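You operate a simulated robot arm through the tools that you are given. There is no shell and no other tool.

You run a simulated robot arm. Do the job below in one go: nothing can be reset, and whatever is moved stays where it is left.

JOB
Shake the dust off both wound elements in the sieve.
Fine: lid fully open to load them upright, shut before the shaker wheel turns; turn till no dust shows. Set down upright: wound element.

The check looks at the end state, three seconds after you hand in, the way a careful person would. Anything else that was tipped, shoved, dropped, spilled or broken makes it a failure. Lids that push on must go on centred and level and be pressed home; caps that screw on are set level and turned clockwise until they are tight.

ROBOT AND FRAMES
A 6-joint arm with a two-finger parallel gripper, fixed in place. Base frame: the origin is at the foot of the arm, x ahead of it, y to its left, z up; the work surface is at about z = 0.86. Units: m, rad, N and s.
With the tool pointing down near the work surface it reaches from about 0.36 to 0.76 m from the base axis. Its first joint turns from -1.152 to 1.152 rad. Payload 2.45 kg.
The TCP is the grasp point between the finger pads, 0.024 m short of the fingertips. In the tool frame z runs along the fingers and y along their closing line. Largest opening 0.068 m; finger width 0.017, thickness 0.01; the body of the gripper, 0.04 by 0.07 m, starts 0.041 m behind the TCP.
Orientation is told as [roll, pitch, yaw] about the base's x, y, z axes, in that order, counted from this pose: with the fingers straight down and closing along the base's y, the tool's x points along the base's -x, its y along +y and its z along -z.

CONTROLS
- The arm moves only by the tool jog_arm. Its argument "rows" is a list of rows, each a list of 3 entries, a list of its own where there are three numbers: the shift along the tool's x, y, z in m, then the turn, a rotation vector about the tool's x, y, z in rad, then the gripper command, from -1 (shut) to 1 (fully open), values between in proportion. In form: [[[x, y, z], [rx, ry, rz], jaw], ...]. A call has 1 to 20 rows; each row is the pose to reach, as a shift and turn from the pose commanded when the call began, along the tool's axes at that moment. A row lasts 0.2 s, in which the tool goes at most 0.05 m and 0.15 rad; a call with a longer step from one row to the next is refused whole, and so is a gripper value outside its range. A pose out of reach is approached as far as the arm can. The call stops where the force on the tool passes 60 N (or 10 N more than at its start, if that is more) or the arm is blocked; 0.2 s more then pass. Each finger travels about 0.108 m/s and halts on what it meets, pressing with about 38 N; the grip force reading is that of the motor and also rises with nothing between the fingers. The clock runs only during rows and for 0.2 s after the last one: add rows that repeat a pose to give the fingers time. The reply holds the time, the measured pose of the TCP, the force on the tool along the base axes, the opening and the grip force, in the units named above and with some noise, with the torque about the TCP (base axes, N m) and any sound that the robot's microphone picked up.
- Cameras (640 x 400 px; columns grow to the right, rows downward): "scene" is fixed at [0.1613, 0.4199, 1.4765]; the picture's right is [-0.76, -0.66, 0.00], its down [-0.34, 0.40, -0.85] and it looks along [0.56, -0.64, -0.53] (base axes); focal length 328 px, centre (320, 200). "wrist" rides on the gripper at [0.084, 0.011, -0.075] in the tool frame; the picture's right is [-0.13, 0.99, 0.00], its down [-0.60, -0.08, -0.79] and it looks along [-0.79, -0.10, 0.61] (tool axes); focal length 251 px, centre (320, 200). There is no depth. A picture from a camera that has moved, and an enlarged one, comes with that camera's place and axes in the base frame and with its lens. The place of the scene camera against the robot may be out by one fixed shift of up to 0.018 m in any direction.
- camera(camera): a new picture of that camera. It takes no simulated time.
- close_up(camera, box): a new picture of the part [left, top, right, bottom] of that camera's present view, enlarged. It takes no simulated time.
- hand_in(): hands the job in; it is judged then, once.

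Nothing tells you positions but the pictures and the camera data. Unless the task says otherwise, let go and move clear before handing in.

The tools are called after "Call:" by a JSON object that holds its "api" and its "payload". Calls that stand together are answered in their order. jog_arm: Moves the arm, as the interface text tells. Its arguments: {"type":"object","properties":{"rows":{"type":"array","items":{"type":"array"}}},"required":["rows"]} The other tools are called the same way: camera (camera) takes a picture; close_up (camera, box) takes an enlarged picture of a part of a camera's view; hand_in () hands the job in.

At the start:

```text
t: 0.0
ee_pos: [0.4922, -0.1046, 1.2516]
ee_rot: [0.0, -0.001, 0.0]
force: [0.4, -0.2, 0.2]
wrist_torque: [0.04, 0.0, 0.0]
grip_width: 0.0682
finger_force: 0.0
```

scene: 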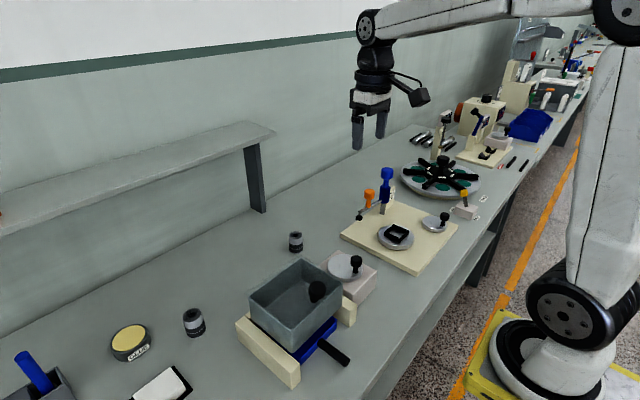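
wrist: 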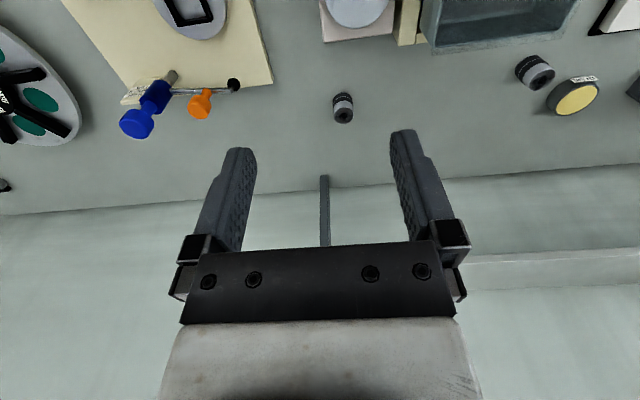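

I see a bench with a grey bin-like box (probably the sieve) on a cream base with a blue part, a shaker wheel with a black knob beside it, and two small wound elements with dark tops. I'll take enlarged views before moving.

Call:
{"api": "close_up", "payload": {"camera": "scene", "box": [220, 210, 400, 400]}}

Call:
{"api": "close_up", "payload": {"camera": "scene", "box": [0, 220, 240, 400]}}

Call:
{"api": "close_up", "payload": {"camera": "scene", "box": [320, 80, 560, 290]}}

Call:
{"api": "close_up", "payload": {"camera": "wrist", "box": [280, 0, 640, 140]}}

```text
2.11 times, centred on (310, 305) of scene
camera zoom: at [0.1613, 0.4199, 1.4765], right [-0.76, -0.66, 0.0], down [-0.34, 0.4, -0.85], along [0.56, -0.64, -0.53], focal length 690 px, centre (341, -21)
```

zoom: 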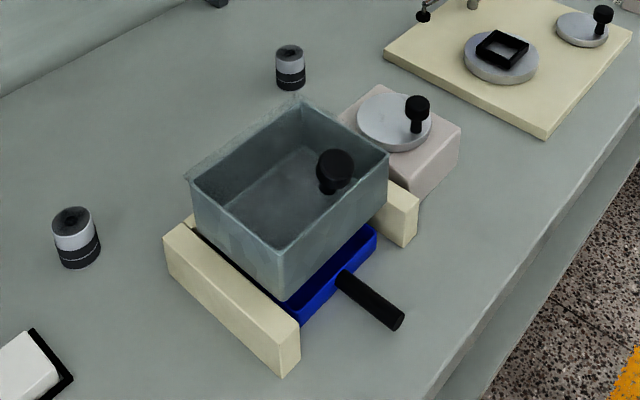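

```text
2.22 times, centred on (120, 310) of scene
camera zoom: at [0.1613, 0.4199, 1.4765], right [-0.76, -0.66, 0.0], down [-0.34, 0.4, -0.85], along [0.56, -0.64, -0.53], focal length 728 px, centre (764, -44)
```

zoom: 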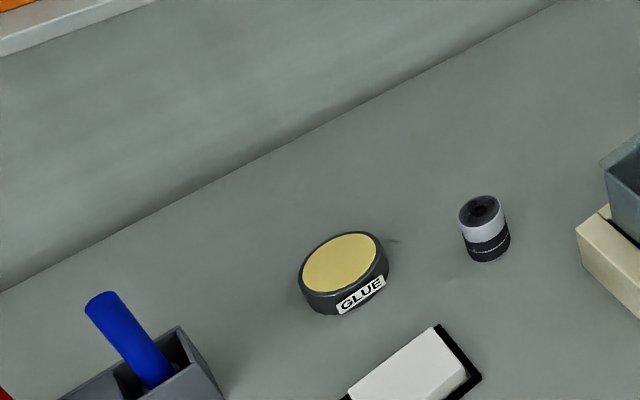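

```text
1.90 times, centred on (440, 185) of scene
camera zoom: at [0.1613, 0.4199, 1.4765], right [-0.76, -0.66, 0.0], down [-0.34, 0.4, -0.85], along [0.56, -0.64, -0.53], focal length 624 px, centre (91, 229)
```

zoom: 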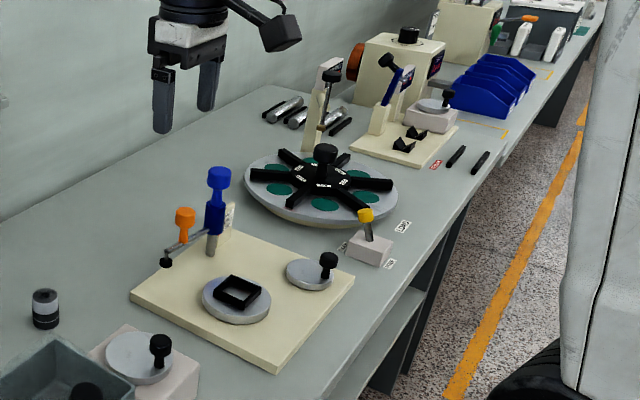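

```text
1.78 times, centred on (460, 70) of wrist
camera zoom: at [0.4069, -0.0945, 1.3258], right [0.13, 0.99, 0.0], down [0.6, -0.08, 0.79], along [0.79, -0.1, -0.61], focal length 447 px, centre (71, 431)
```

zoom: 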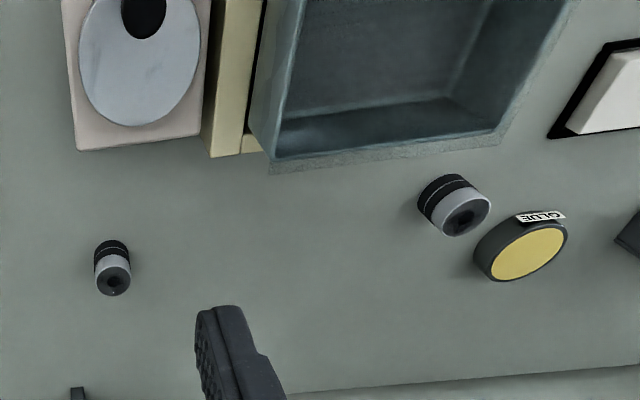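

The sieve is the grey box on cream rails, about x 0.44–0.57, y 0.03–0.18, with its top near z 0.98. It has a translucent lid with a knob near (0.455, 0.10), and the shaker wheel is beside it. The elements stand near (0.69, -0.08) and (0.665, 0.257). I'll move the wrist camera over the sieve to look closer.

Call:
{"api": "jog_arm", "payload": {"rows": [[[0.02, 0.045, 0], [0, 0, 0], 1], [[0.04, 0.09, 0], [0, 0, 0], 1], [[0.06, 0.135, 0], [0, 0, 0], 1], [[0.08, 0.18, 0], [0, 0, 0], 1], [[0.092, 0.205, 0], [0, 0, 0], 1], [[0.092, 0.205, 0], [0, 0, 0], 1]]}}

Call:
{"api": "camera", "payload": {"camera": "wrist"}}

Call:
{"api": "camera", "payload": {"camera": "scene"}}

```text
t: 1.4
ee_pos: [0.4026, 0.0977, 1.248]
ee_rot: [0.002, 0.001, 0.0]
force: [0.9, -0.1, 0.6]
wrist_torque: [0.01, 0.02, 0.0]
grip_width: 0.0681
finger_force: 0.0
```

```text
taken
camera wrist: at [0.3171, 0.1101, 1.3229], right [0.13, 0.99, 0.0], down [0.6, -0.08, 0.79], along [0.79, -0.1, -0.61], focal length 251 px, centre (320, 200)
```

wrist: 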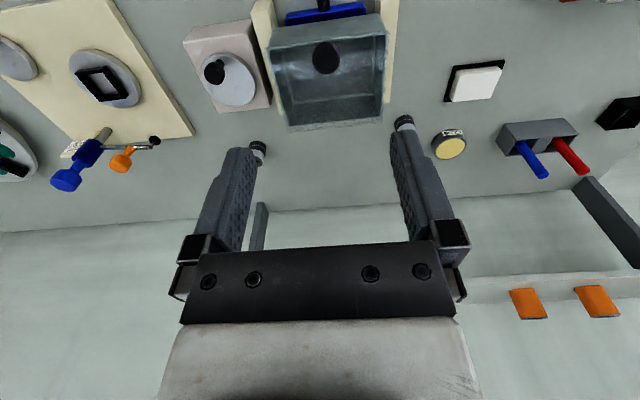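

```text
taken
```

scene: 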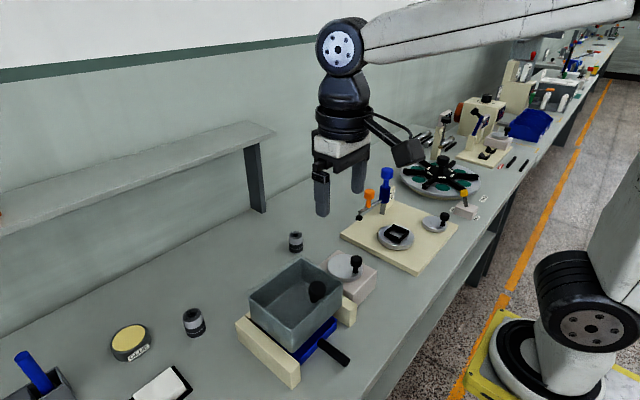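

Call:
{"api": "close_up", "payload": {"camera": "wrist", "box": [170, 0, 410, 150]}}

Call:
{"api": "close_up", "payload": {"camera": "wrist", "box": [390, 100, 480, 160]}}

Call:
{"api": "close_up", "payload": {"camera": "scene", "box": [230, 220, 390, 320]}}

Call:
{"api": "close_up", "payload": {"camera": "scene", "box": [160, 295, 240, 345]}}

Call:
{"api": "close_up", "payload": {"camera": "scene", "box": [256, 215, 336, 265]}}

```text
2.67 times, centred on (290, 75) of wrist
camera zoom: at [0.3171, 0.1101, 1.3229], right [0.13, 0.99, 0.0], down [0.6, -0.08, 0.79], along [0.79, -0.1, -0.61], focal length 670 px, centre (400, 533)
```

zoom: 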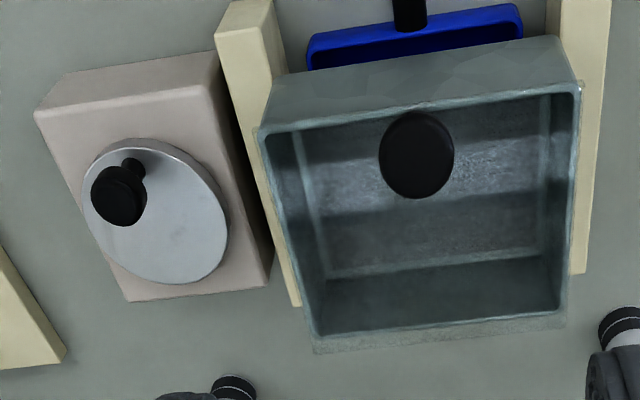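

```text
6.67 times, centred on (435, 130) of wrist
camera zoom: at [0.3171, 0.1101, 1.3229], right [0.13, 0.99, 0.0], down [0.6, -0.08, 0.79], along [0.79, -0.1, -0.61], focal length 1676 px, centre (-447, 667)
```

zoom: 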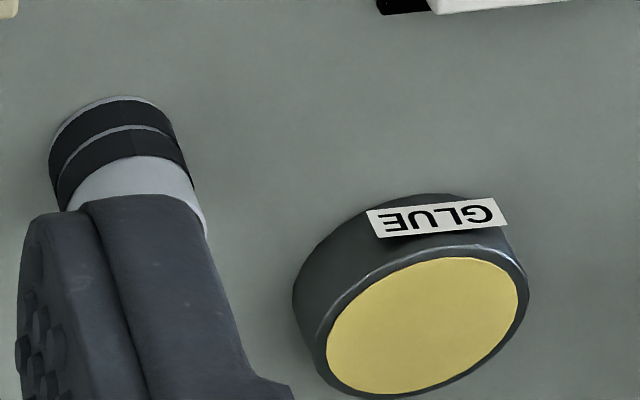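

```text
4.00 times, centred on (310, 270) of scene
camera zoom: at [0.1613, 0.4199, 1.4765], right [-0.76, -0.66, 0.0], down [-0.34, 0.4, -0.85], along [0.56, -0.64, -0.53], focal length 1311 px, centre (360, -80)
```

zoom: 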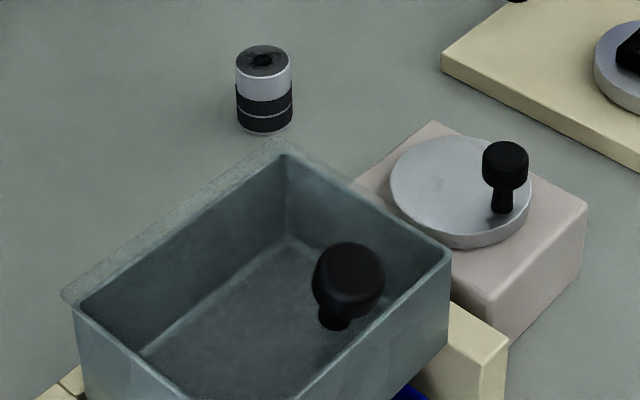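

```text
8.00 times, centred on (200, 320) of scene
camera zoom: at [0.1613, 0.4199, 1.4765], right [-0.76, -0.66, 0.0], down [-0.34, 0.4, -0.85], along [0.56, -0.64, -0.53], focal length 2622 px, centre (1280, -760)
```

zoom: 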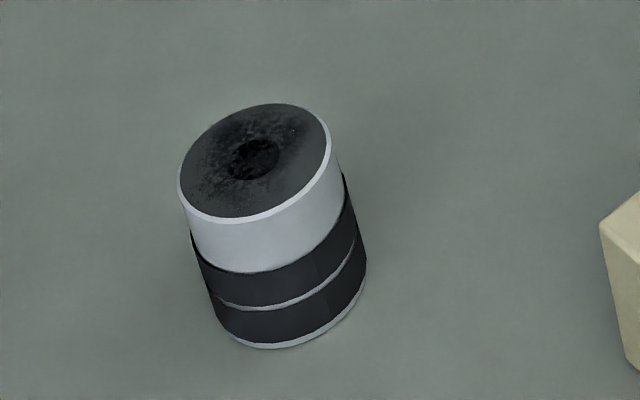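

```text
8.00 times, centred on (296, 240) of scene
camera zoom: at [0.1613, 0.4199, 1.4765], right [-0.76, -0.66, 0.0], down [-0.34, 0.4, -0.85], along [0.56, -0.64, -0.53], focal length 2622 px, centre (512, -120)
```

zoom: 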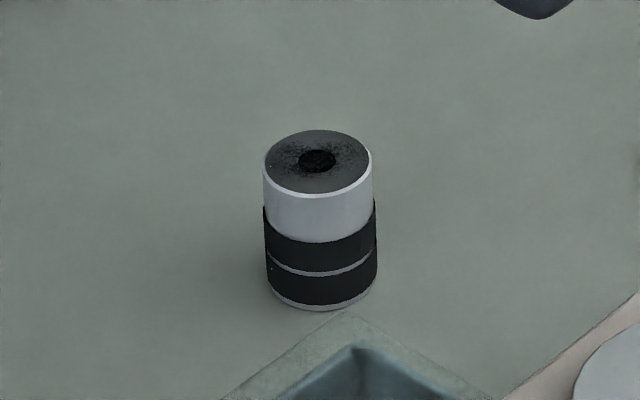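

The lid is a translucent pane with a knob near its front edge, apparently hinged along the far edge (x≈0.57). The shaker wheel is centred near (0.503, -0.061) with a crank knob near (0.47, -0.06). I'll bring the open gripper above the lid knob.

Call:
{"api": "jog_arm", "payload": {"rows": [[[-0.012, 0.001, 0.045], [0, 0, 0], 1], [[-0.025, 0.002, 0.09], [0, 0, 0], 1], [[-0.038, 0.003, 0.135], [0, 0, 0], 1], [[-0.05, 0.004, 0.175], [0, 0, 0], 1], [[-0.05, 0.004, 0.175], [0, 0, 0], 1]]}}

Call:
{"api": "camera", "payload": {"camera": "wrist"}}

Call:
{"api": "close_up", "payload": {"camera": "scene", "box": [230, 200, 390, 300]}}

```text
t: 2.6
ee_pos: [0.4492, 0.1044, 1.0732]
ee_rot: [0.001, 0.0, -0.001]
force: [-0.5, 0.0, -0.4]
wrist_torque: [0.01, 0.0, 0.03]
grip_width: 0.0681
finger_force: 0.1
```

```text
taken
camera wrist: at [0.3647, 0.1145, 1.1495], right [0.13, 0.99, 0.0], down [0.6, -0.08, 0.79], along [0.79, -0.1, -0.61], focal length 251 px, centre (320, 200)
```

wrist: 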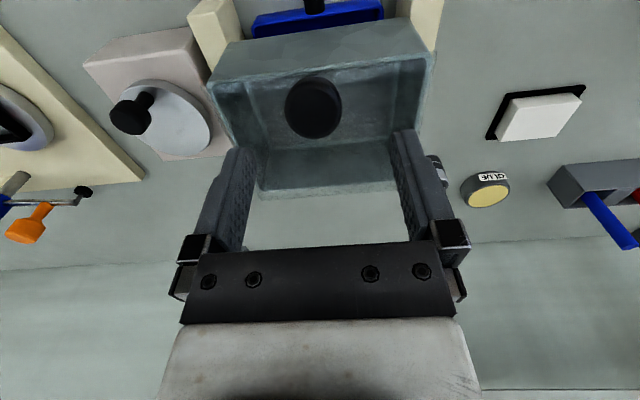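

```text
4.00 times, centred on (310, 250) of scene
camera zoom: at [0.1613, 0.4199, 1.4765], right [-0.76, -0.66, 0.0], down [-0.34, 0.4, -0.85], along [0.56, -0.64, -0.53], focal length 1311 px, centre (360, 0)
```

zoom: 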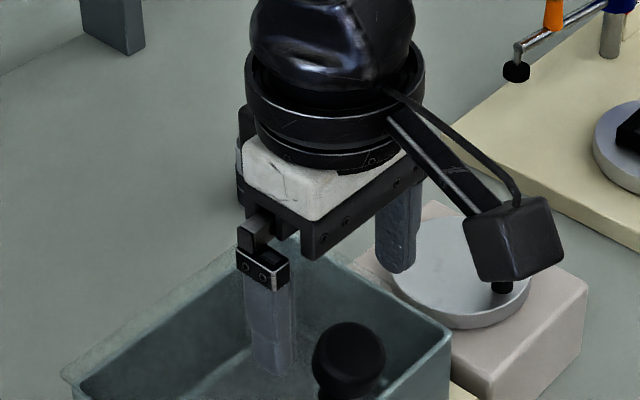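

The knob head is centred at about (0.4495, 0.1005) with its top near z 1.018. I'll lower around it and close.

Call:
{"api": "jog_arm", "payload": {"rows": [[[0, -0.004, 0.02], [0, 0, 0], 1], [[0, -0.004, 0.04], [0, 0, 0], 1], [[0, -0.004, 0.059], [0, 0, 0], 1], [[0, -0.004, 0.059], [0, 0, 0], 1], [[0, -0.004, 0.059], [0, 0, 0], -0.3], [[0, -0.004, 0.059], [0, 0, 0], -1], [[0, -0.004, 0.059], [0, 0, 0], -1]]}}

Call:
{"api": "close_up", "payload": {"camera": "scene", "box": [230, 200, 390, 320]}}

Call:
{"api": "camera", "payload": {"camera": "wrist"}}

```text
t: 4.2
ee_pos: [0.4488, 0.101, 1.0158]
ee_rot: [-0.001, 0.001, -0.002]
force: [0.9, 0.2, -3.2]
wrist_torque: [0.22, 0.32, 0.1]
grip_width: 0.0313
finger_force: 44.9
```

```text
3.33 times, centred on (310, 260) of scene
camera zoom: at [0.1614, 0.4199, 1.4765], right [-0.76, -0.66, 0.0], down [-0.34, 0.4, -0.85], along [0.56, -0.64, -0.53], focal length 1092 px, centre (353, 0)
```

zoom: 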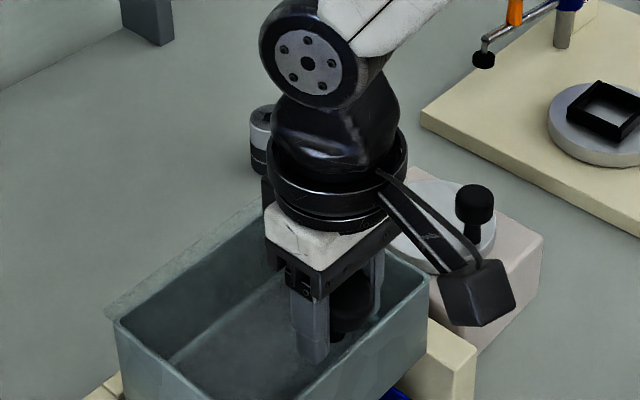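

```text
taken
camera wrist: at [0.3651, 0.1115, 1.0919], right [0.13, 0.99, 0.0], down [0.6, -0.08, 0.79], along [0.79, -0.1, -0.61], focal length 251 px, centre (320, 200)
```

wrist: 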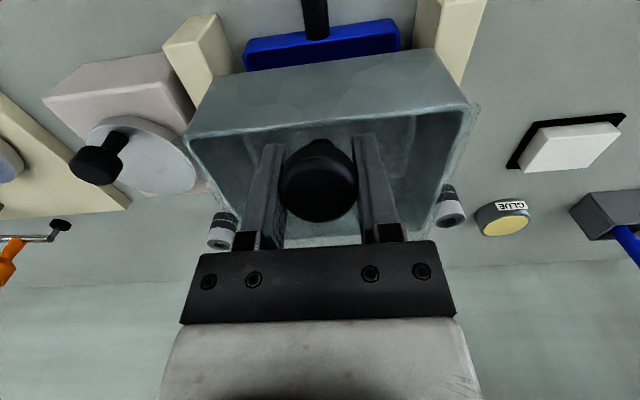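

I have the knob at width 0.031. I'll lift it a little along an arc about the far edge to test how the lid moves.

Call:
{"api": "jog_arm", "payload": {"rows": [[[-0.0015, 0, -0.005], [0, 0, 0], -1], [[-0.0033, 0, -0.0103], [0, 0, 0], -1], [[-0.0053, 0, -0.015], [0, 0, 0], -1], [[-0.0075, 0, -0.0202], [0, 0, 0], -1], [[-0.0075, 0, -0.0202], [0, 0, 0], -1]]}}

Call:
{"api": "close_up", "payload": {"camera": "scene", "box": [230, 200, 390, 320]}}

Call:
{"api": "camera", "payload": {"camera": "wrist"}}

```text
t: 5.4
ee_pos: [0.4554, 0.0998, 1.0345]
ee_rot: [0.0, 0.001, 0.0]
force: [0.0, -0.4, -12.2]
wrist_torque: [-0.03, 1.22, -0.01]
grip_width: 0.0313
finger_force: 44.4
```

```text
3.33 times, centred on (310, 260) of scene
camera zoom: at [0.1615, 0.4199, 1.4765], right [-0.76, -0.66, 0.0], down [-0.34, 0.4, -0.85], along [0.56, -0.64, -0.53], focal length 1092 px, centre (353, 0)
```

zoom: 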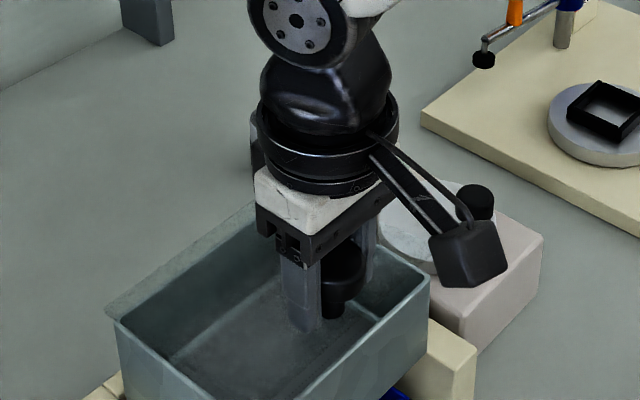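

```text
taken
camera wrist: at [0.3715, 0.1111, 1.1112], right [0.13, 0.99, 0.0], down [0.6, -0.08, 0.79], along [0.79, -0.1, -0.61], focal length 251 px, centre (320, 200)
```

wrist: 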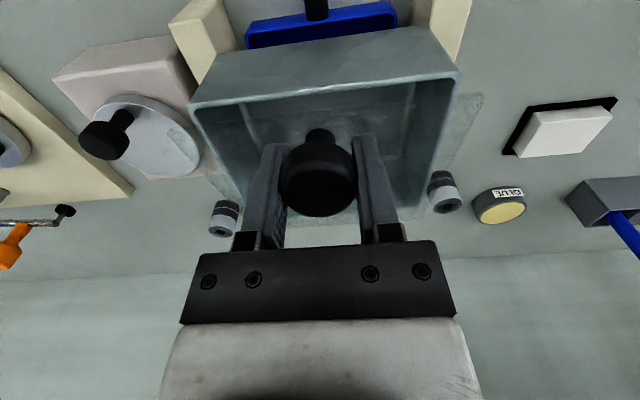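

The lid pivots about its far edge: the knob leans +x as it rises. I'll carry on along the hinge arc in small steps and watch the forces.

Call:
{"api": "jog_arm", "payload": {"rows": [[[-0.0025, 0, -0.0048], [0, 0, 0], -1], [[-0.0051, 0, -0.0095], [0, 0, 0], -1], [[-0.008, 0, -0.014], [0, 0, 0], -1], [[-0.011, 0, -0.0185], [0, 0, 0], -1], [[-0.011, 0, -0.0185], [0, 0, 0], -1]]}}

Call:
{"api": "close_up", "payload": {"camera": "scene", "box": [230, 200, 390, 320]}}

Call:
{"api": "camera", "payload": {"camera": "wrist"}}

```text
t: 6.6
ee_pos: [0.4672, 0.0992, 1.056]
ee_rot: [0.0, 0.002, 0.001]
force: [-12.5, 0.2, -3.3]
wrist_torque: [0.02, 1.14, -0.01]
grip_width: 0.0313
finger_force: 44.9
```

```text
3.33 times, centred on (310, 260) of scene
camera zoom: at [0.161, 0.4199, 1.4766], right [-0.76, -0.66, 0.0], down [-0.34, 0.4, -0.85], along [0.56, -0.64, -0.53], focal length 1092 px, centre (353, 0)
```

zoom: 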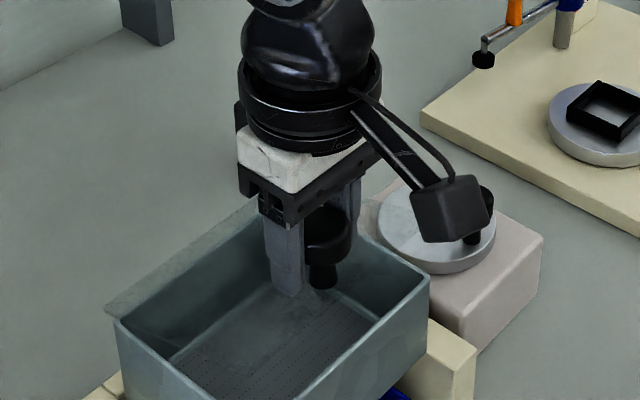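

```text
taken
camera wrist: at [0.3824, 0.1109, 1.1312], right [0.13, 0.99, 0.0], down [0.61, -0.08, 0.79], along [0.79, -0.1, -0.61], focal length 251 px, centre (320, 200)
```

wrist: 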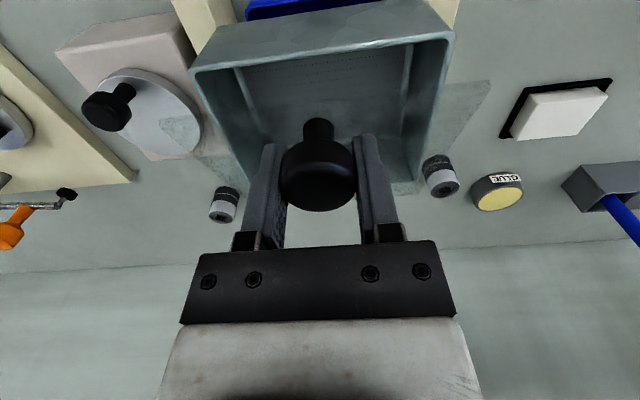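

The lid is hinged at about x≈0.572, z≈0.983, and the knob turns in the pads with only modest forces. I'll continue the arc to about 40°.

Call:
{"api": "jog_arm", "payload": {"rows": [[[-0.0035, 0, -0.0048], [0, 0, 0], -1], [[-0.007, 0, -0.0095], [0, 0, 0], -1], [[-0.011, 0, -0.0136], [0, 0, 0], -1], [[-0.0145, 0, -0.0175], [0, 0, 0], -1], [[-0.0186, 0, -0.0215], [0, 0, 0], -1], [[-0.0227, 0, -0.0253], [0, 0, 0], -1], [[-0.027, 0, -0.0288], [0, 0, 0], -1], [[-0.0315, 0, -0.032], [0, 0, 0], -1], [[-0.0315, 0, -0.032], [0, 0, 0], -1]]}}

Call:
{"api": "close_up", "payload": {"camera": "scene", "box": [230, 200, 390, 320]}}

Call:
{"api": "camera", "payload": {"camera": "wrist"}}

```text
t: 8.6
ee_pos: [0.4987, 0.0985, 1.0867]
ee_rot: [0.001, 0.002, 0.001]
force: [-5.7, -0.1, -9.8]
wrist_torque: [0.24, 1.13, -0.06]
grip_width: 0.0308
finger_force: 44.1
```

```text
3.33 times, centred on (310, 260) of scene
camera zoom: at [0.1613, 0.4199, 1.4765], right [-0.76, -0.66, 0.0], down [-0.34, 0.4, -0.85], along [0.56, -0.64, -0.53], focal length 1092 px, centre (353, 0)
```

zoom: 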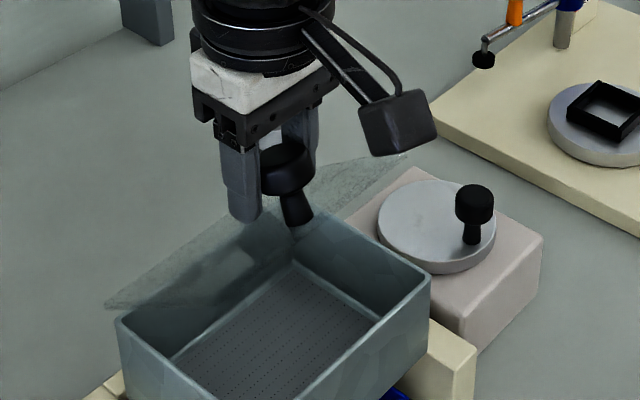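

```text
taken
camera wrist: at [0.4137, 0.1101, 1.1623], right [0.13, 0.99, 0.0], down [0.6, -0.08, 0.79], along [0.79, -0.1, -0.61], focal length 251 px, centre (320, 200)
```

wrist: 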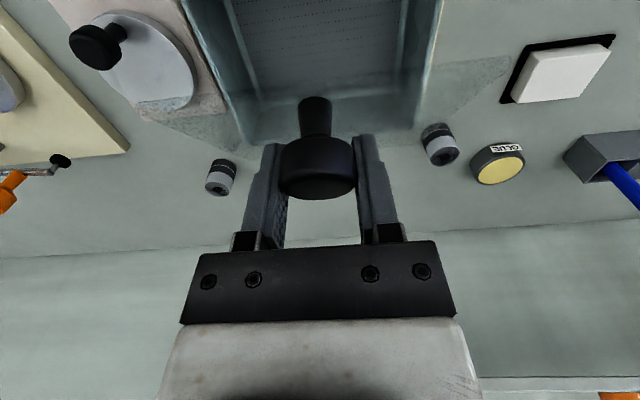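

The lid follows well at about 40°. I'll continue to about 75°.

Call:
{"api": "jog_arm", "payload": {"rows": [[[-0.0094, 0, -0.0063], [0, 0, 0], -1], [[-0.0192, 0, -0.0115], [0, 0, 0], -1], [[-0.0295, 0, -0.0157], [0, 0, 0], -1], [[-0.0401, 0, -0.0191], [0, 0, 0], -1], [[-0.0509, 0, -0.0216], [0, 0, 0], -1], [[-0.062, 0, -0.023], [0, 0, 0], -1], [[-0.0731, 0, -0.0235], [0, 0, 0], -1], [[-0.0731, 0, -0.0235], [0, 0, 0], -1]]}}

Call:
{"api": "close_up", "payload": {"camera": "scene", "box": [230, 180, 390, 300]}}

Call:
{"api": "camera", "payload": {"camera": "wrist"}}

```text
t: 10.4
ee_pos: [0.5718, 0.1004, 1.1108]
ee_rot: [-0.002, -0.001, 0.001]
force: [0.1, 0.3, -0.2]
wrist_torque: [0.0, 0.0, 0.05]
grip_width: 0.0
finger_force: 23.9
```

```text
3.33 times, centred on (310, 240) of scene
camera zoom: at [0.1613, 0.4199, 1.4765], right [-0.76, -0.66, 0.0], down [-0.34, 0.4, -0.85], along [0.56, -0.64, -0.53], focal length 1092 px, centre (353, 67)
```

zoom: 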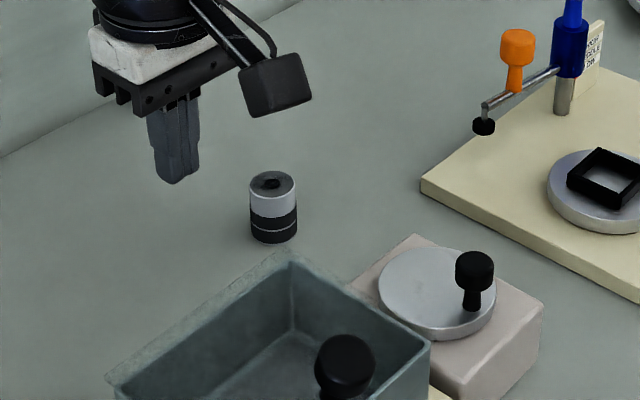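

```text
taken
camera wrist: at [0.4868, 0.1114, 1.1869], right [0.13, 0.99, 0.0], down [0.6, -0.08, 0.79], along [0.79, -0.1, -0.61], focal length 251 px, centre (320, 200)
```

wrist: 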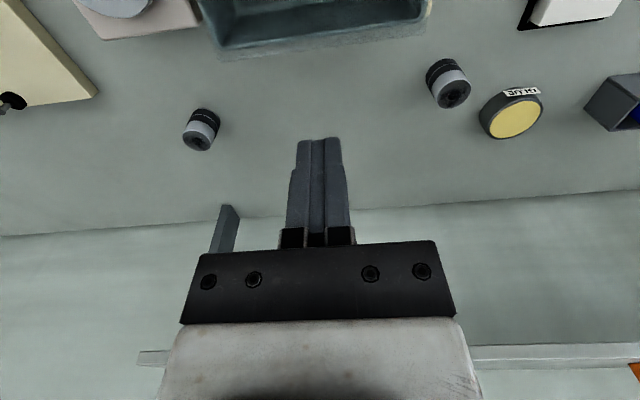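

The knob slipped out of the pads, because I had gripped too near its top, and the lid swung shut. Nothing else seems disturbed. I'll go back and grip the knob head deeper, at its middle.

Call:
{"api": "jog_arm", "payload": {"rows": [[[0.04, 0, 0], [0, 0, 0], 1], [[0.08, 0, 0], [0, 0, 0], 1], [[0.122, 0, 0], [0, 0, 0], 1], [[0.122, 0, 0.04], [0, 0, 0], 1], [[0.122, 0, 0.06], [0, 0, 0], 1], [[0.122, 0, 0.06], [0, 0, 0], 1]]}}

Call:
{"api": "camera", "payload": {"camera": "wrist"}}

Call:
{"api": "close_up", "payload": {"camera": "scene", "box": [220, 220, 400, 370]}}

```text
t: 11.8
ee_pos: [0.4509, 0.1026, 1.0475]
ee_rot: [0.001, 0.0, 0.0]
force: [0.2, 0.0, -0.8]
wrist_torque: [-0.03, -0.01, -0.01]
grip_width: 0.0677
finger_force: 0.0
```

```text
taken
camera wrist: at [0.3657, 0.1135, 1.1236], right [0.13, 0.99, 0.0], down [0.6, -0.08, 0.79], along [0.79, -0.1, -0.61], focal length 251 px, centre (320, 200)
```

wrist: 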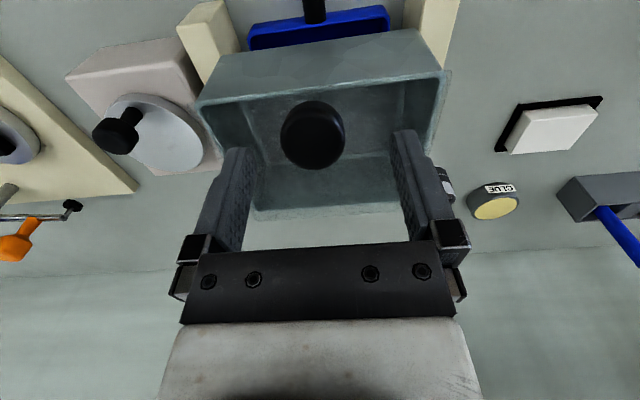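

```text
2.67 times, centred on (310, 295) of scene
camera zoom: at [0.1613, 0.4199, 1.4765], right [-0.76, -0.66, 0.0], down [-0.34, 0.4, -0.85], along [0.56, -0.64, -0.53], focal length 874 px, centre (347, -53)
```

zoom: 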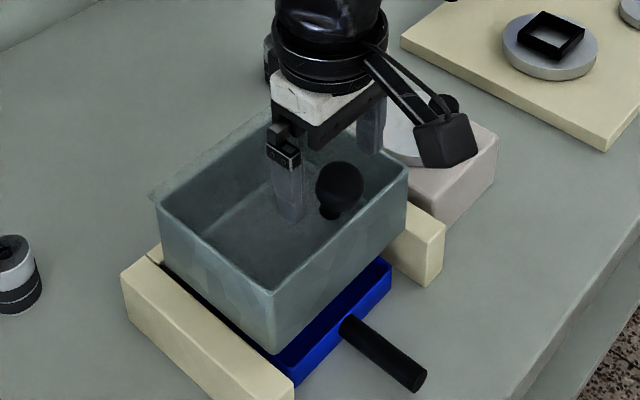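

Call:
{"api": "jog_arm", "payload": {"rows": [[[0.0015, 0, 0.02], [0, 0, 0], 1], [[0.0015, 0, 0.034], [0, 0, 0], 1], [[0.0015, 0, 0.038], [0, 0, 0], 1], [[0.0015, 0, 0.04], [0, 0, 0], 1]]}}

```text
t: 12.9
ee_pos: [0.4474, 0.1014, 1.0126]
ee_rot: [0.003, -0.002, 0.0]
force: [-14.1, 0.9, 31.2]
wrist_torque: [-0.6, 0.14, -0.33]
grip_width: 0.0679
finger_force: 0.1
stopped in row 4: the force on the tool passed its limit at 62 N (the readings are from after the stop); the commanded pose is now the measured one
```

The fingertips touched the lid at about TCP z 1.0125, so that is the deepest straight grip and it sits at about the knob head's middle. I'll back off and test how far the tool can tilt, so that it can turn with the lid instead of letting the knob slip.

Call:
{"api": "jog_arm", "payload": {"rows": [[[0, 0, -0.03], [0, 0, 0], 1], [[0, 0, -0.05], [0, -0.13, 0], 1], [[0, 0, -0.05], [0, -0.26, 0], 1], [[0, 0, -0.05], [0, -0.39, 0], 1], [[0, 0, -0.05], [0, -0.52, 0], 1], [[0, 0, -0.05], [0, -0.52, 0], 1]]}}

Call:
{"api": "close_up", "payload": {"camera": "wrist", "box": [160, 100, 480, 300]}}

Call:
{"api": "camera", "payload": {"camera": "scene"}}

```text
t: 14.3
ee_pos: [0.4503, 0.0993, 1.0612]
ee_rot: [0.003, -0.524, -0.002]
force: [-0.7, -0.8, 0.2]
wrist_torque: [0.04, -0.01, 0.03]
grip_width: 0.0681
finger_force: 0.1
```

```text
2.00 times, centred on (320, 200) of wrist
camera zoom: at [0.3382, 0.1115, 1.0861], right [0.11, 0.99, 0.07], down [0.13, -0.08, 0.99], along [0.99, -0.1, -0.13], focal length 503 px, centre (320, 200)
```

zoom: 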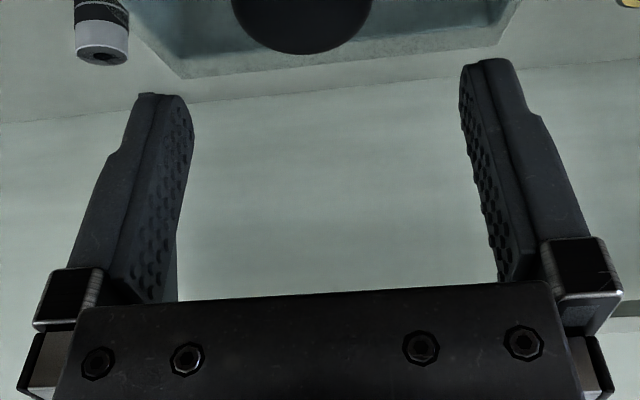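

```text
taken
```

scene: 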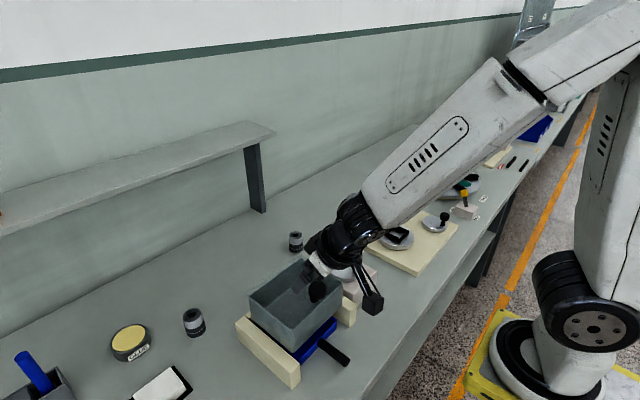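

Call:
{"api": "close_up", "payload": {"camera": "wrist", "box": [200, 0, 440, 150]}}

```text
2.67 times, centred on (320, 75) of wrist
camera zoom: at [0.3382, 0.1115, 1.0861], right [0.11, 0.99, 0.07], down [0.13, -0.08, 0.99], along [0.99, -0.1, -0.13], focal length 670 px, centre (320, 533)
```

zoom: 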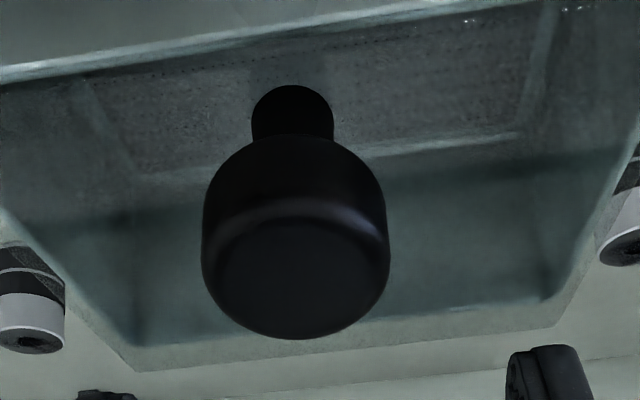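

The knob head spans about z 1.004–1.0235 and the lid top is at about 0.989. A tilt of -30° is reachable. Now I'll test, clear of everything, whether a tilt of about +45° is reachable where the lid would stand open.

Call:
{"api": "jog_arm", "payload": {"rows": [[[-0.02, 0, -0.035], [0, 0.1, 0], 1], [[-0.04, 0, -0.0693], [0, 0.2, 0], 1], [[-0.0562, 0, -0.06], [0, 0.339, 0], 1], [[-0.0725, 0, -0.0505], [0, 0.478, 0], 1], [[-0.0887, 0, -0.0412], [0, 0.617, 0], 1], [[-0.105, 0, -0.0318], [0, 0.756, 0], 1], [[-0.1212, 0, -0.0224], [0, 0.895, 0], 1], [[-0.1374, 0, -0.0131], [0, 1.034, 0], 1], [[-0.1537, 0, -0.0037], [0, 1.173, 0], 1], [[-0.1699, 0, 0.0057], [0, 1.31, 0], 1], [[-0.1699, 0, 0.0057], [0, 1.31, 0], 1], [[-0.1699, 0, 0.0057], [0, 1.31, 0], 1]]}}

Call:
{"api": "camera", "payload": {"camera": "scene"}}

Call:
{"api": "camera", "payload": {"camera": "wrist"}}

```text
t: 16.9
ee_pos: [0.5758, 0.0994, 1.1245]
ee_rot: [0.002, 0.784, 0.001]
force: [0.6, -0.7, 0.1]
wrist_torque: [0.01, -0.01, -0.01]
grip_width: 0.068
finger_force: 0.0
out of reach, approached as far as the arm can: row 10, 11, 12
```

```text
taken
```

scene: 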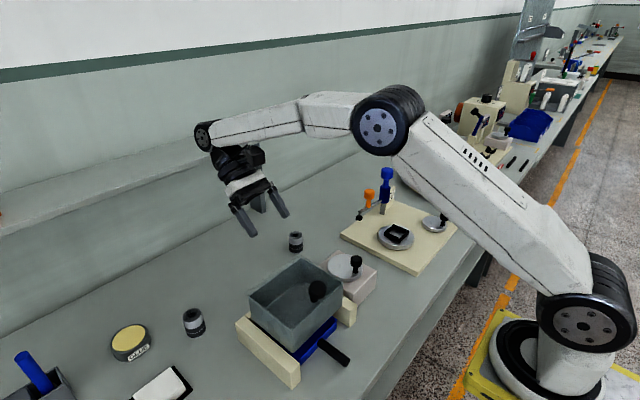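

```text
taken
camera wrist: at [0.5683, 0.1104, 1.238], right [0.09, 0.99, -0.09], down [0.99, -0.08, 0.13], along [0.13, -0.1, -0.99], focal length 251 px, centre (320, 200)
```

wrist: 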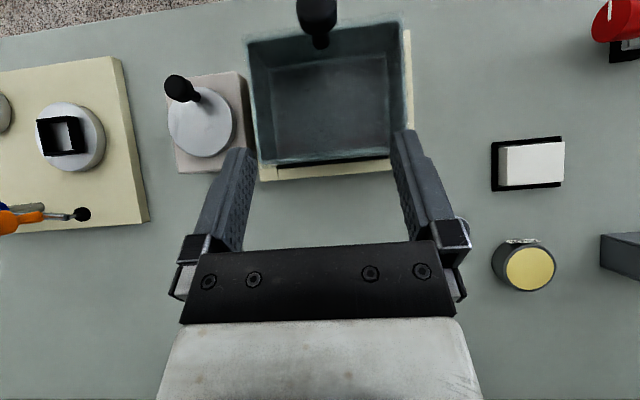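

This nearly vertical view is useful, so I'll enlarge it on the sieve and wheel.

Call:
{"api": "close_up", "payload": {"camera": "wrist", "box": [150, 0, 430, 190]}}

Call:
{"api": "close_up", "payload": {"camera": "wrist", "box": [230, 120, 430, 200]}}

```text
2.11 times, centred on (290, 95) of wrist
camera zoom: at [0.5683, 0.1104, 1.238], right [0.09, 0.99, -0.09], down [0.99, -0.08, 0.13], along [0.13, -0.1, -0.99], focal length 529 px, centre (383, 421)
```

zoom: 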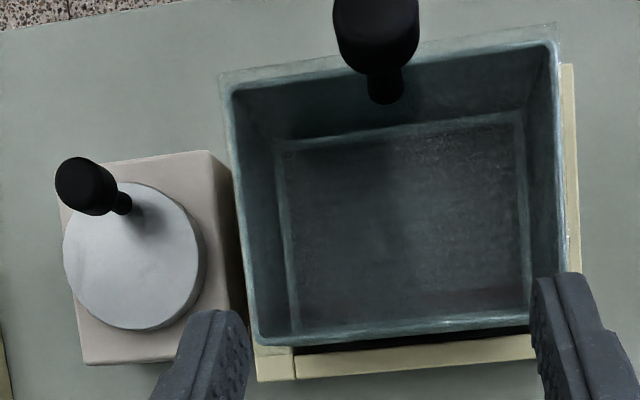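

```text
3.20 times, centred on (330, 160) of wrist
camera zoom: at [0.5683, 0.1104, 1.238], right [0.09, 0.99, -0.09], down [0.99, -0.08, 0.13], along [0.13, -0.1, -0.99], focal length 805 px, centre (288, 328)
```

zoom: 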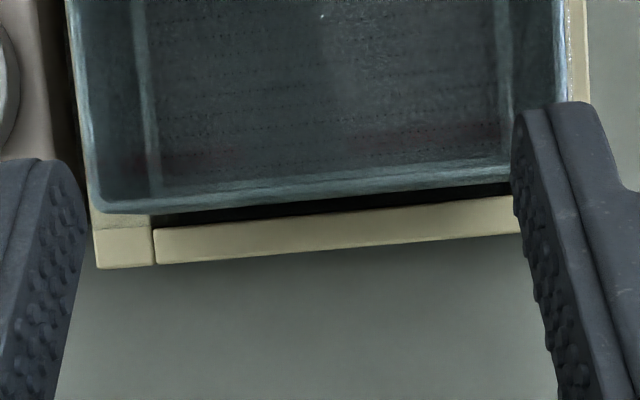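

The vertical view puts the lid hinge at x≈0.561, about 1 cm nearer than I had assumed, which explains the slip. I'll return above the knob with a -20° tilt, then repeat the arc about the corrected hinge with the tool turning along.

Call:
{"api": "jog_arm", "payload": {"rows": [[[0.011, 0, 0.011], [0, -0.142, 0], 1], [[0.022, 0, 0.022], [0, -0.284, 0], 1], [[0.033, 0, 0.033], [0, -0.426, 0], 1], [[0.044, 0, 0.044], [0, -0.568, 0], 1], [[0.056, 0, 0.056], [0, -0.71, 0], 1], [[0.067, 0, 0.067], [0, -0.852, 0], 1], [[0.078, 0, 0.078], [0, -0.994, 0], 1], [[0.089, 0, 0.089], [0, -1.134, 0], 1], [[0.089, 0, 0.089], [0, -1.134, 0], 1]]}}

```text
t: 18.9
ee_pos: [0.4486, 0.0981, 1.1256]
ee_rot: [0.003, -0.345, 0.001]
force: [0.5, -0.4, -0.4]
wrist_torque: [-0.01, 0.0, 0.01]
grip_width: 0.0679
finger_force: 0.0
```

Call:
{"api": "jog_arm", "payload": {"rows": [[[0.01, 0, 0.03], [0, 0, 0], 1], [[0.02, 0, 0.0564], [0, 0, 0], 1], [[0.02, 0, 0.0564], [0, 0, 0], 1]]}}

Call:
{"api": "camera", "payload": {"camera": "wrist"}}

```text
t: 19.8
ee_pos: [0.4476, 0.1009, 1.0649]
ee_rot: [0.002, -0.345, -0.001]
force: [0.5, 0.7, 0.2]
wrist_torque: [0.02, 0.01, -0.04]
grip_width: 0.0679
finger_force: 0.2
```

```text
taken
camera wrist: at [0.3424, 0.1111, 1.107], right [0.12, 0.99, 0.04], down [0.3, -0.08, 0.95], along [0.95, -0.1, -0.31], focal length 251 px, centre (320, 200)
```

wrist: 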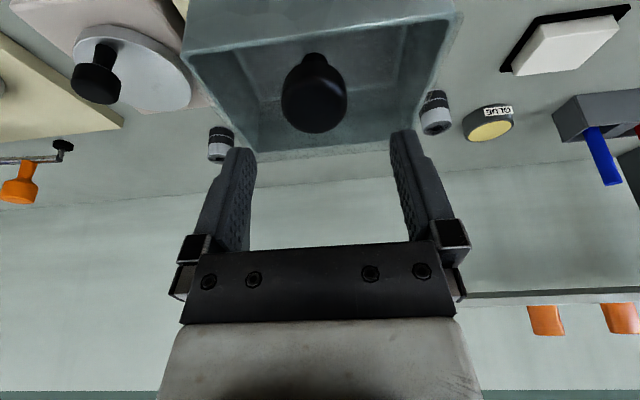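

Call:
{"api": "jog_arm", "payload": {"rows": [[[0.007, -0.0005, 0.022], [0, 0, 0], 1], [[0.0125, -0.0005, 0.04], [0, 0, 0], 1], [[0.0145, -0.0005, 0.0455], [0, 0, 0], 1], [[0.0145, -0.0005, 0.0455], [0, 0, 0], 0], [[0.0145, -0.0005, 0.0455], [0, 0, 0], -1], [[0.0145, -0.0005, 0.0455], [0, 0, 0], -1]]}}

Call:
{"api": "camera", "payload": {"camera": "wrist"}}

```text
t: 21.1
ee_pos: [0.4513, 0.0977, 1.0183]
ee_rot: [0.002, -0.346, 0.001]
force: [1.5, 0.0, -1.7]
wrist_torque: [0.34, 0.15, 0.11]
grip_width: 0.0313
finger_force: 44.3
```

```text
taken
camera wrist: at [0.3446, 0.1089, 1.0606], right [0.12, 0.99, 0.04], down [0.3, -0.08, 0.95], along [0.95, -0.1, -0.31], focal length 251 px, centre (320, 200)
```

wrist: 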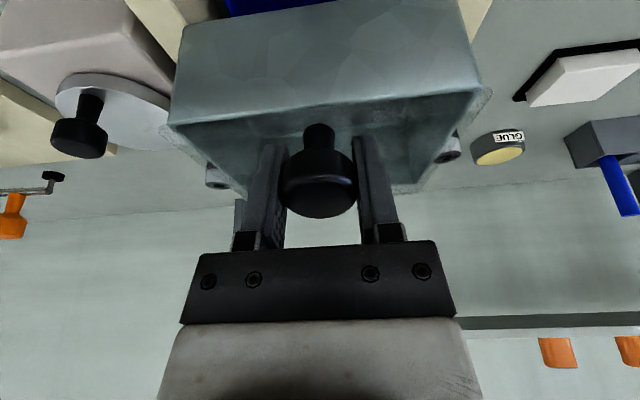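

The knob is gripped at its middle. I'll lift along the corrected arc with the tool tilting along, first to 20°.

Call:
{"api": "jog_arm", "payload": {"rows": [[[-0.0063, 0, -0.0079], [0, 0.0393, 0], -1], [[-0.0133, 0, -0.0153], [0, 0.0785, 0], -1], [[-0.0209, 0, -0.0221], [0, 0.118, 0], -1], [[-0.0289, 0, -0.028], [0, 0.157, 0], -1], [[-0.0289, 0, -0.028], [0, 0.157, 0], -1]]}}

Call:
{"api": "camera", "payload": {"camera": "wrist"}}

```text
t: 22.4
ee_pos: [0.4652, 0.0976, 1.0541]
ee_rot: [0.0, -0.185, 0.001]
force: [-13.3, 0.2, -3.2]
wrist_torque: [0.04, 1.23, 0.01]
grip_width: 0.0309
finger_force: 44.2
```

```text
taken
camera wrist: at [0.3682, 0.1094, 1.1131], right [0.13, 0.99, 0.02], down [0.45, -0.08, 0.89], along [0.89, -0.1, -0.45], focal length 251 px, centre (320, 200)
```

wrist: 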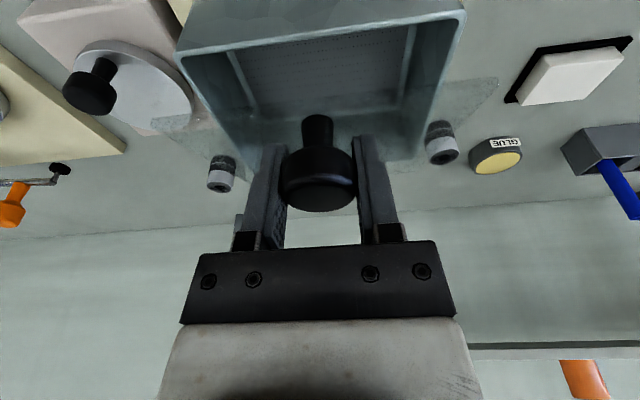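

Steady so far, with the knob well inside the pads. I'll continue to 45° with the tool turning more closely with the lid.

Call:
{"api": "jog_arm", "payload": {"rows": [[[-0.0077, 0, -0.0067], [0, 0.07, 0], -1], [[-0.0161, 0, -0.0125], [0, 0.14, 0], -1], [[-0.0247, 0, -0.0177], [0, 0.21, 0], -1], [[-0.034, 0, -0.022], [0, 0.28, 0], -1], [[-0.0434, 0, -0.0255], [0, 0.35, 0], -1], [[-0.0434, 0, -0.0255], [0, 0.35, 0], -1]]}}

Call:
{"api": "camera", "payload": {"camera": "wrist"}}

Call:
{"api": "close_up", "payload": {"camera": "scene", "box": [230, 200, 390, 320]}}

```text
t: 23.8
ee_pos: [0.5032, 0.097, 1.0892]
ee_rot: [0.002, 0.162, 0.001]
force: [-22.6, 0.4, 30.6]
wrist_torque: [0.08, 0.32, 0.03]
grip_width: 0.0312
finger_force: 44.3
```

```text
taken
camera wrist: at [0.4324, 0.1094, 1.1772], right [0.13, 0.99, -0.02], down [0.72, -0.08, 0.68], along [0.68, -0.1, -0.73], focal length 251 px, centre (320, 200)
```

wrist: 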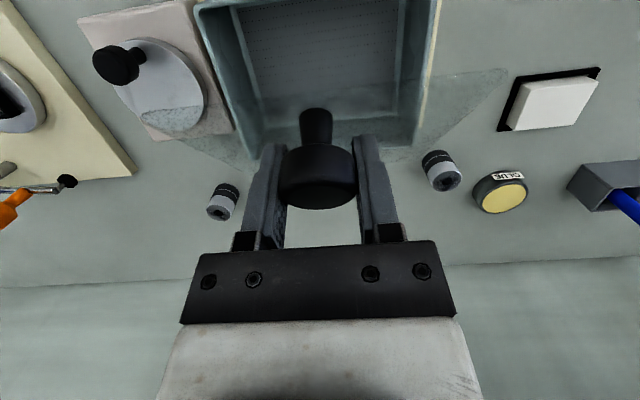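

```text
3.33 times, centred on (310, 260) of scene
camera zoom: at [0.16, 0.4198, 1.4767], right [-0.76, -0.66, 0.0], down [-0.34, 0.4, -0.85], along [0.56, -0.64, -0.52], focal length 1092 px, centre (353, 0)
```

zoom: 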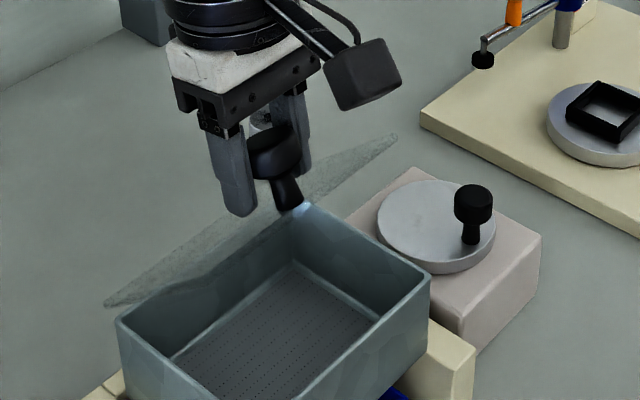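

The knob is still well held and the lid is near 43°. The radial force shows the hinge is nearer x≈0.569, so I'll correct the arc and continue to 60°.

Call:
{"api": "jog_arm", "payload": {"rows": [[[-0.0013, 0, -0.0056], [0, 0.03, 0], -1], [[-0.01, 0, -0.012], [0, 0.1, 0], -1], [[-0.0191, 0, -0.0176], [0, 0.17, 0], -1], [[-0.0288, 0, -0.0225], [0, 0.24, 0], -1], [[-0.0288, 0, -0.0225], [0, 0.24, 0], -1]]}}

Call:
{"api": "camera", "payload": {"camera": "wrist"}}

Call:
{"api": "close_up", "payload": {"camera": "scene", "box": [230, 180, 390, 300]}}

```text
t: 24.9
ee_pos: [0.5381, 0.098, 1.1041]
ee_rot: [-0.001, 0.401, -0.001]
force: [-7.3, 0.3, -9.7]
wrist_torque: [-0.29, 1.15, -0.09]
grip_width: 0.0312
finger_force: 44.7
```

```text
taken
camera wrist: at [0.4901, 0.1091, 1.2068], right [0.12, 0.99, -0.05], down [0.87, -0.08, 0.49], along [0.48, -0.1, -0.87], focal length 251 px, centre (320, 200)
```

wrist: 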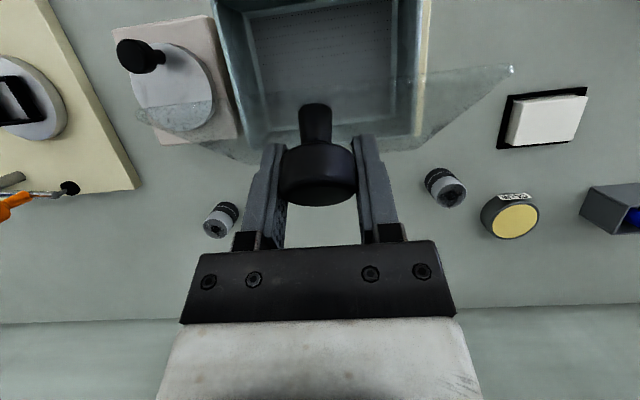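

```text
3.33 times, centred on (310, 240) of scene
camera zoom: at [0.1613, 0.4199, 1.4765], right [-0.76, -0.66, 0.0], down [-0.34, 0.4, -0.85], along [0.56, -0.64, -0.53], focal length 1092 px, centre (353, 67)
```

zoom: 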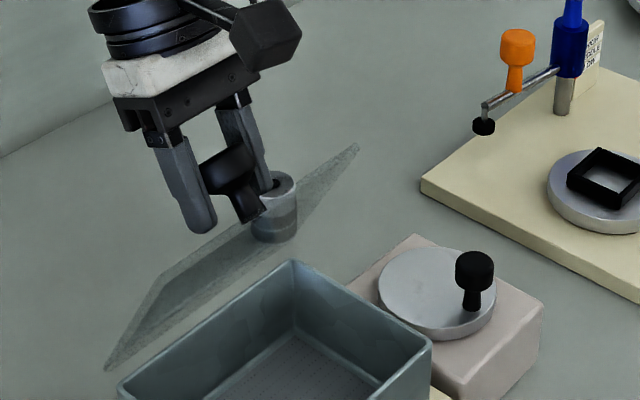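

The lid is at 60° and the grip is solid. On to 80°.

Call:
{"api": "jog_arm", "payload": {"rows": [[[-0.0088, 0, -0.0061], [0, 0.05, 0], -1], [[-0.0182, 0, -0.0114], [0, 0.1, 0], -1], [[-0.028, 0, -0.0159], [0, 0.14, 0], -1], [[-0.038, 0, -0.0196], [0, 0.16, 0], -1], [[-0.038, 0, -0.0196], [0, 0.16, 0], -1]]}}

Call:
{"api": "camera", "payload": {"camera": "wrist"}}

Call:
{"api": "close_up", "payload": {"camera": "scene", "box": [230, 180, 390, 300]}}

```text
t: 26.1
ee_pos: [0.5815, 0.0983, 1.1104]
ee_rot: [0.002, 0.563, 0.001]
force: [-9.2, -0.3, -4.0]
wrist_torque: [0.11, 1.19, -0.19]
grip_width: 0.031
finger_force: 44.3
```

```text
taken
camera wrist: at [0.5492, 0.1095, 1.2183], right [0.11, 0.99, -0.07], down [0.93, -0.08, 0.35], along [0.34, -0.1, -0.93], focal length 251 px, centre (320, 200)
```

wrist: 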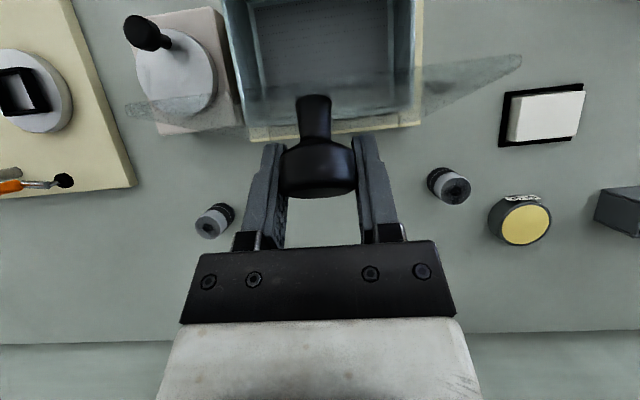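

```text
3.33 times, centred on (310, 240) of scene
camera zoom: at [0.1611, 0.4199, 1.4765], right [-0.76, -0.66, 0.0], down [-0.34, 0.4, -0.85], along [0.56, -0.64, -0.53], focal length 1092 px, centre (353, 67)
```

zoom: 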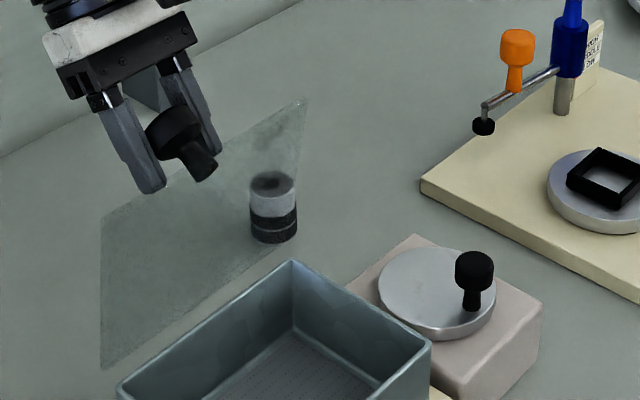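

The lid is at 80° and now shows as a standing translucent pane. I'll continue past vertical to about 95°.

Call:
{"api": "jog_arm", "payload": {"rows": [[[-0.005, 0, -0.0022], [0, -0.01, 0], -1], [[-0.0098, 0, -0.0043], [0, -0.02, 0], -1], [[-0.0148, 0, -0.0062], [0, -0.04, 0], -1], [[-0.0199, 0, -0.008], [0, -0.06, 0], -1], [[-0.0252, 0, -0.0094], [0, -0.09, 0], -1], [[-0.0304, 0, -0.0107], [0, -0.12, 0], -1], [[-0.0304, 0, -0.0107], [0, -0.12, 0], -1]]}}

Call:
{"api": "camera", "payload": {"camera": "wrist"}}

Call:
{"api": "close_up", "payload": {"camera": "scene", "box": [230, 180, 390, 300]}}

```text
t: 27.8
ee_pos: [0.6114, 0.0986, 1.1037]
ee_rot: [0.001, 0.439, 0.002]
force: [-3.8, 0.0, 19.0]
wrist_torque: [-0.02, 1.13, 0.07]
grip_width: 0.0307
finger_force: 44.4
```

```text
taken
camera wrist: at [0.5671, 0.1095, 1.207], right [0.12, 0.99, -0.05], down [0.88, -0.08, 0.46], along [0.45, -0.1, -0.89], focal length 251 px, centre (320, 200)
```

wrist: 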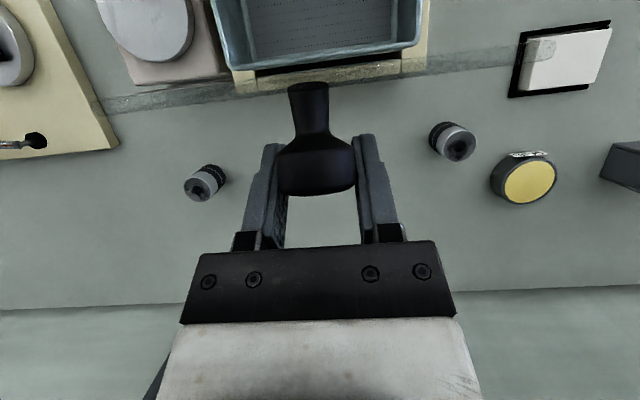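

```text
3.33 times, centred on (310, 240) of scene
camera zoom: at [0.1609, 0.4198, 1.4766], right [-0.76, -0.66, 0.0], down [-0.34, 0.4, -0.85], along [0.56, -0.64, -0.53], focal length 1092 px, centre (353, 67)
```

zoom: 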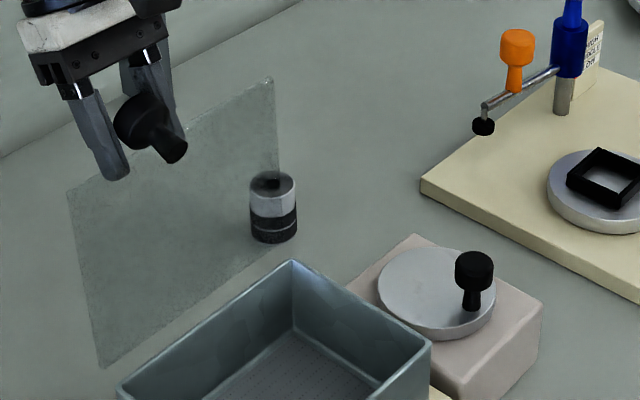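

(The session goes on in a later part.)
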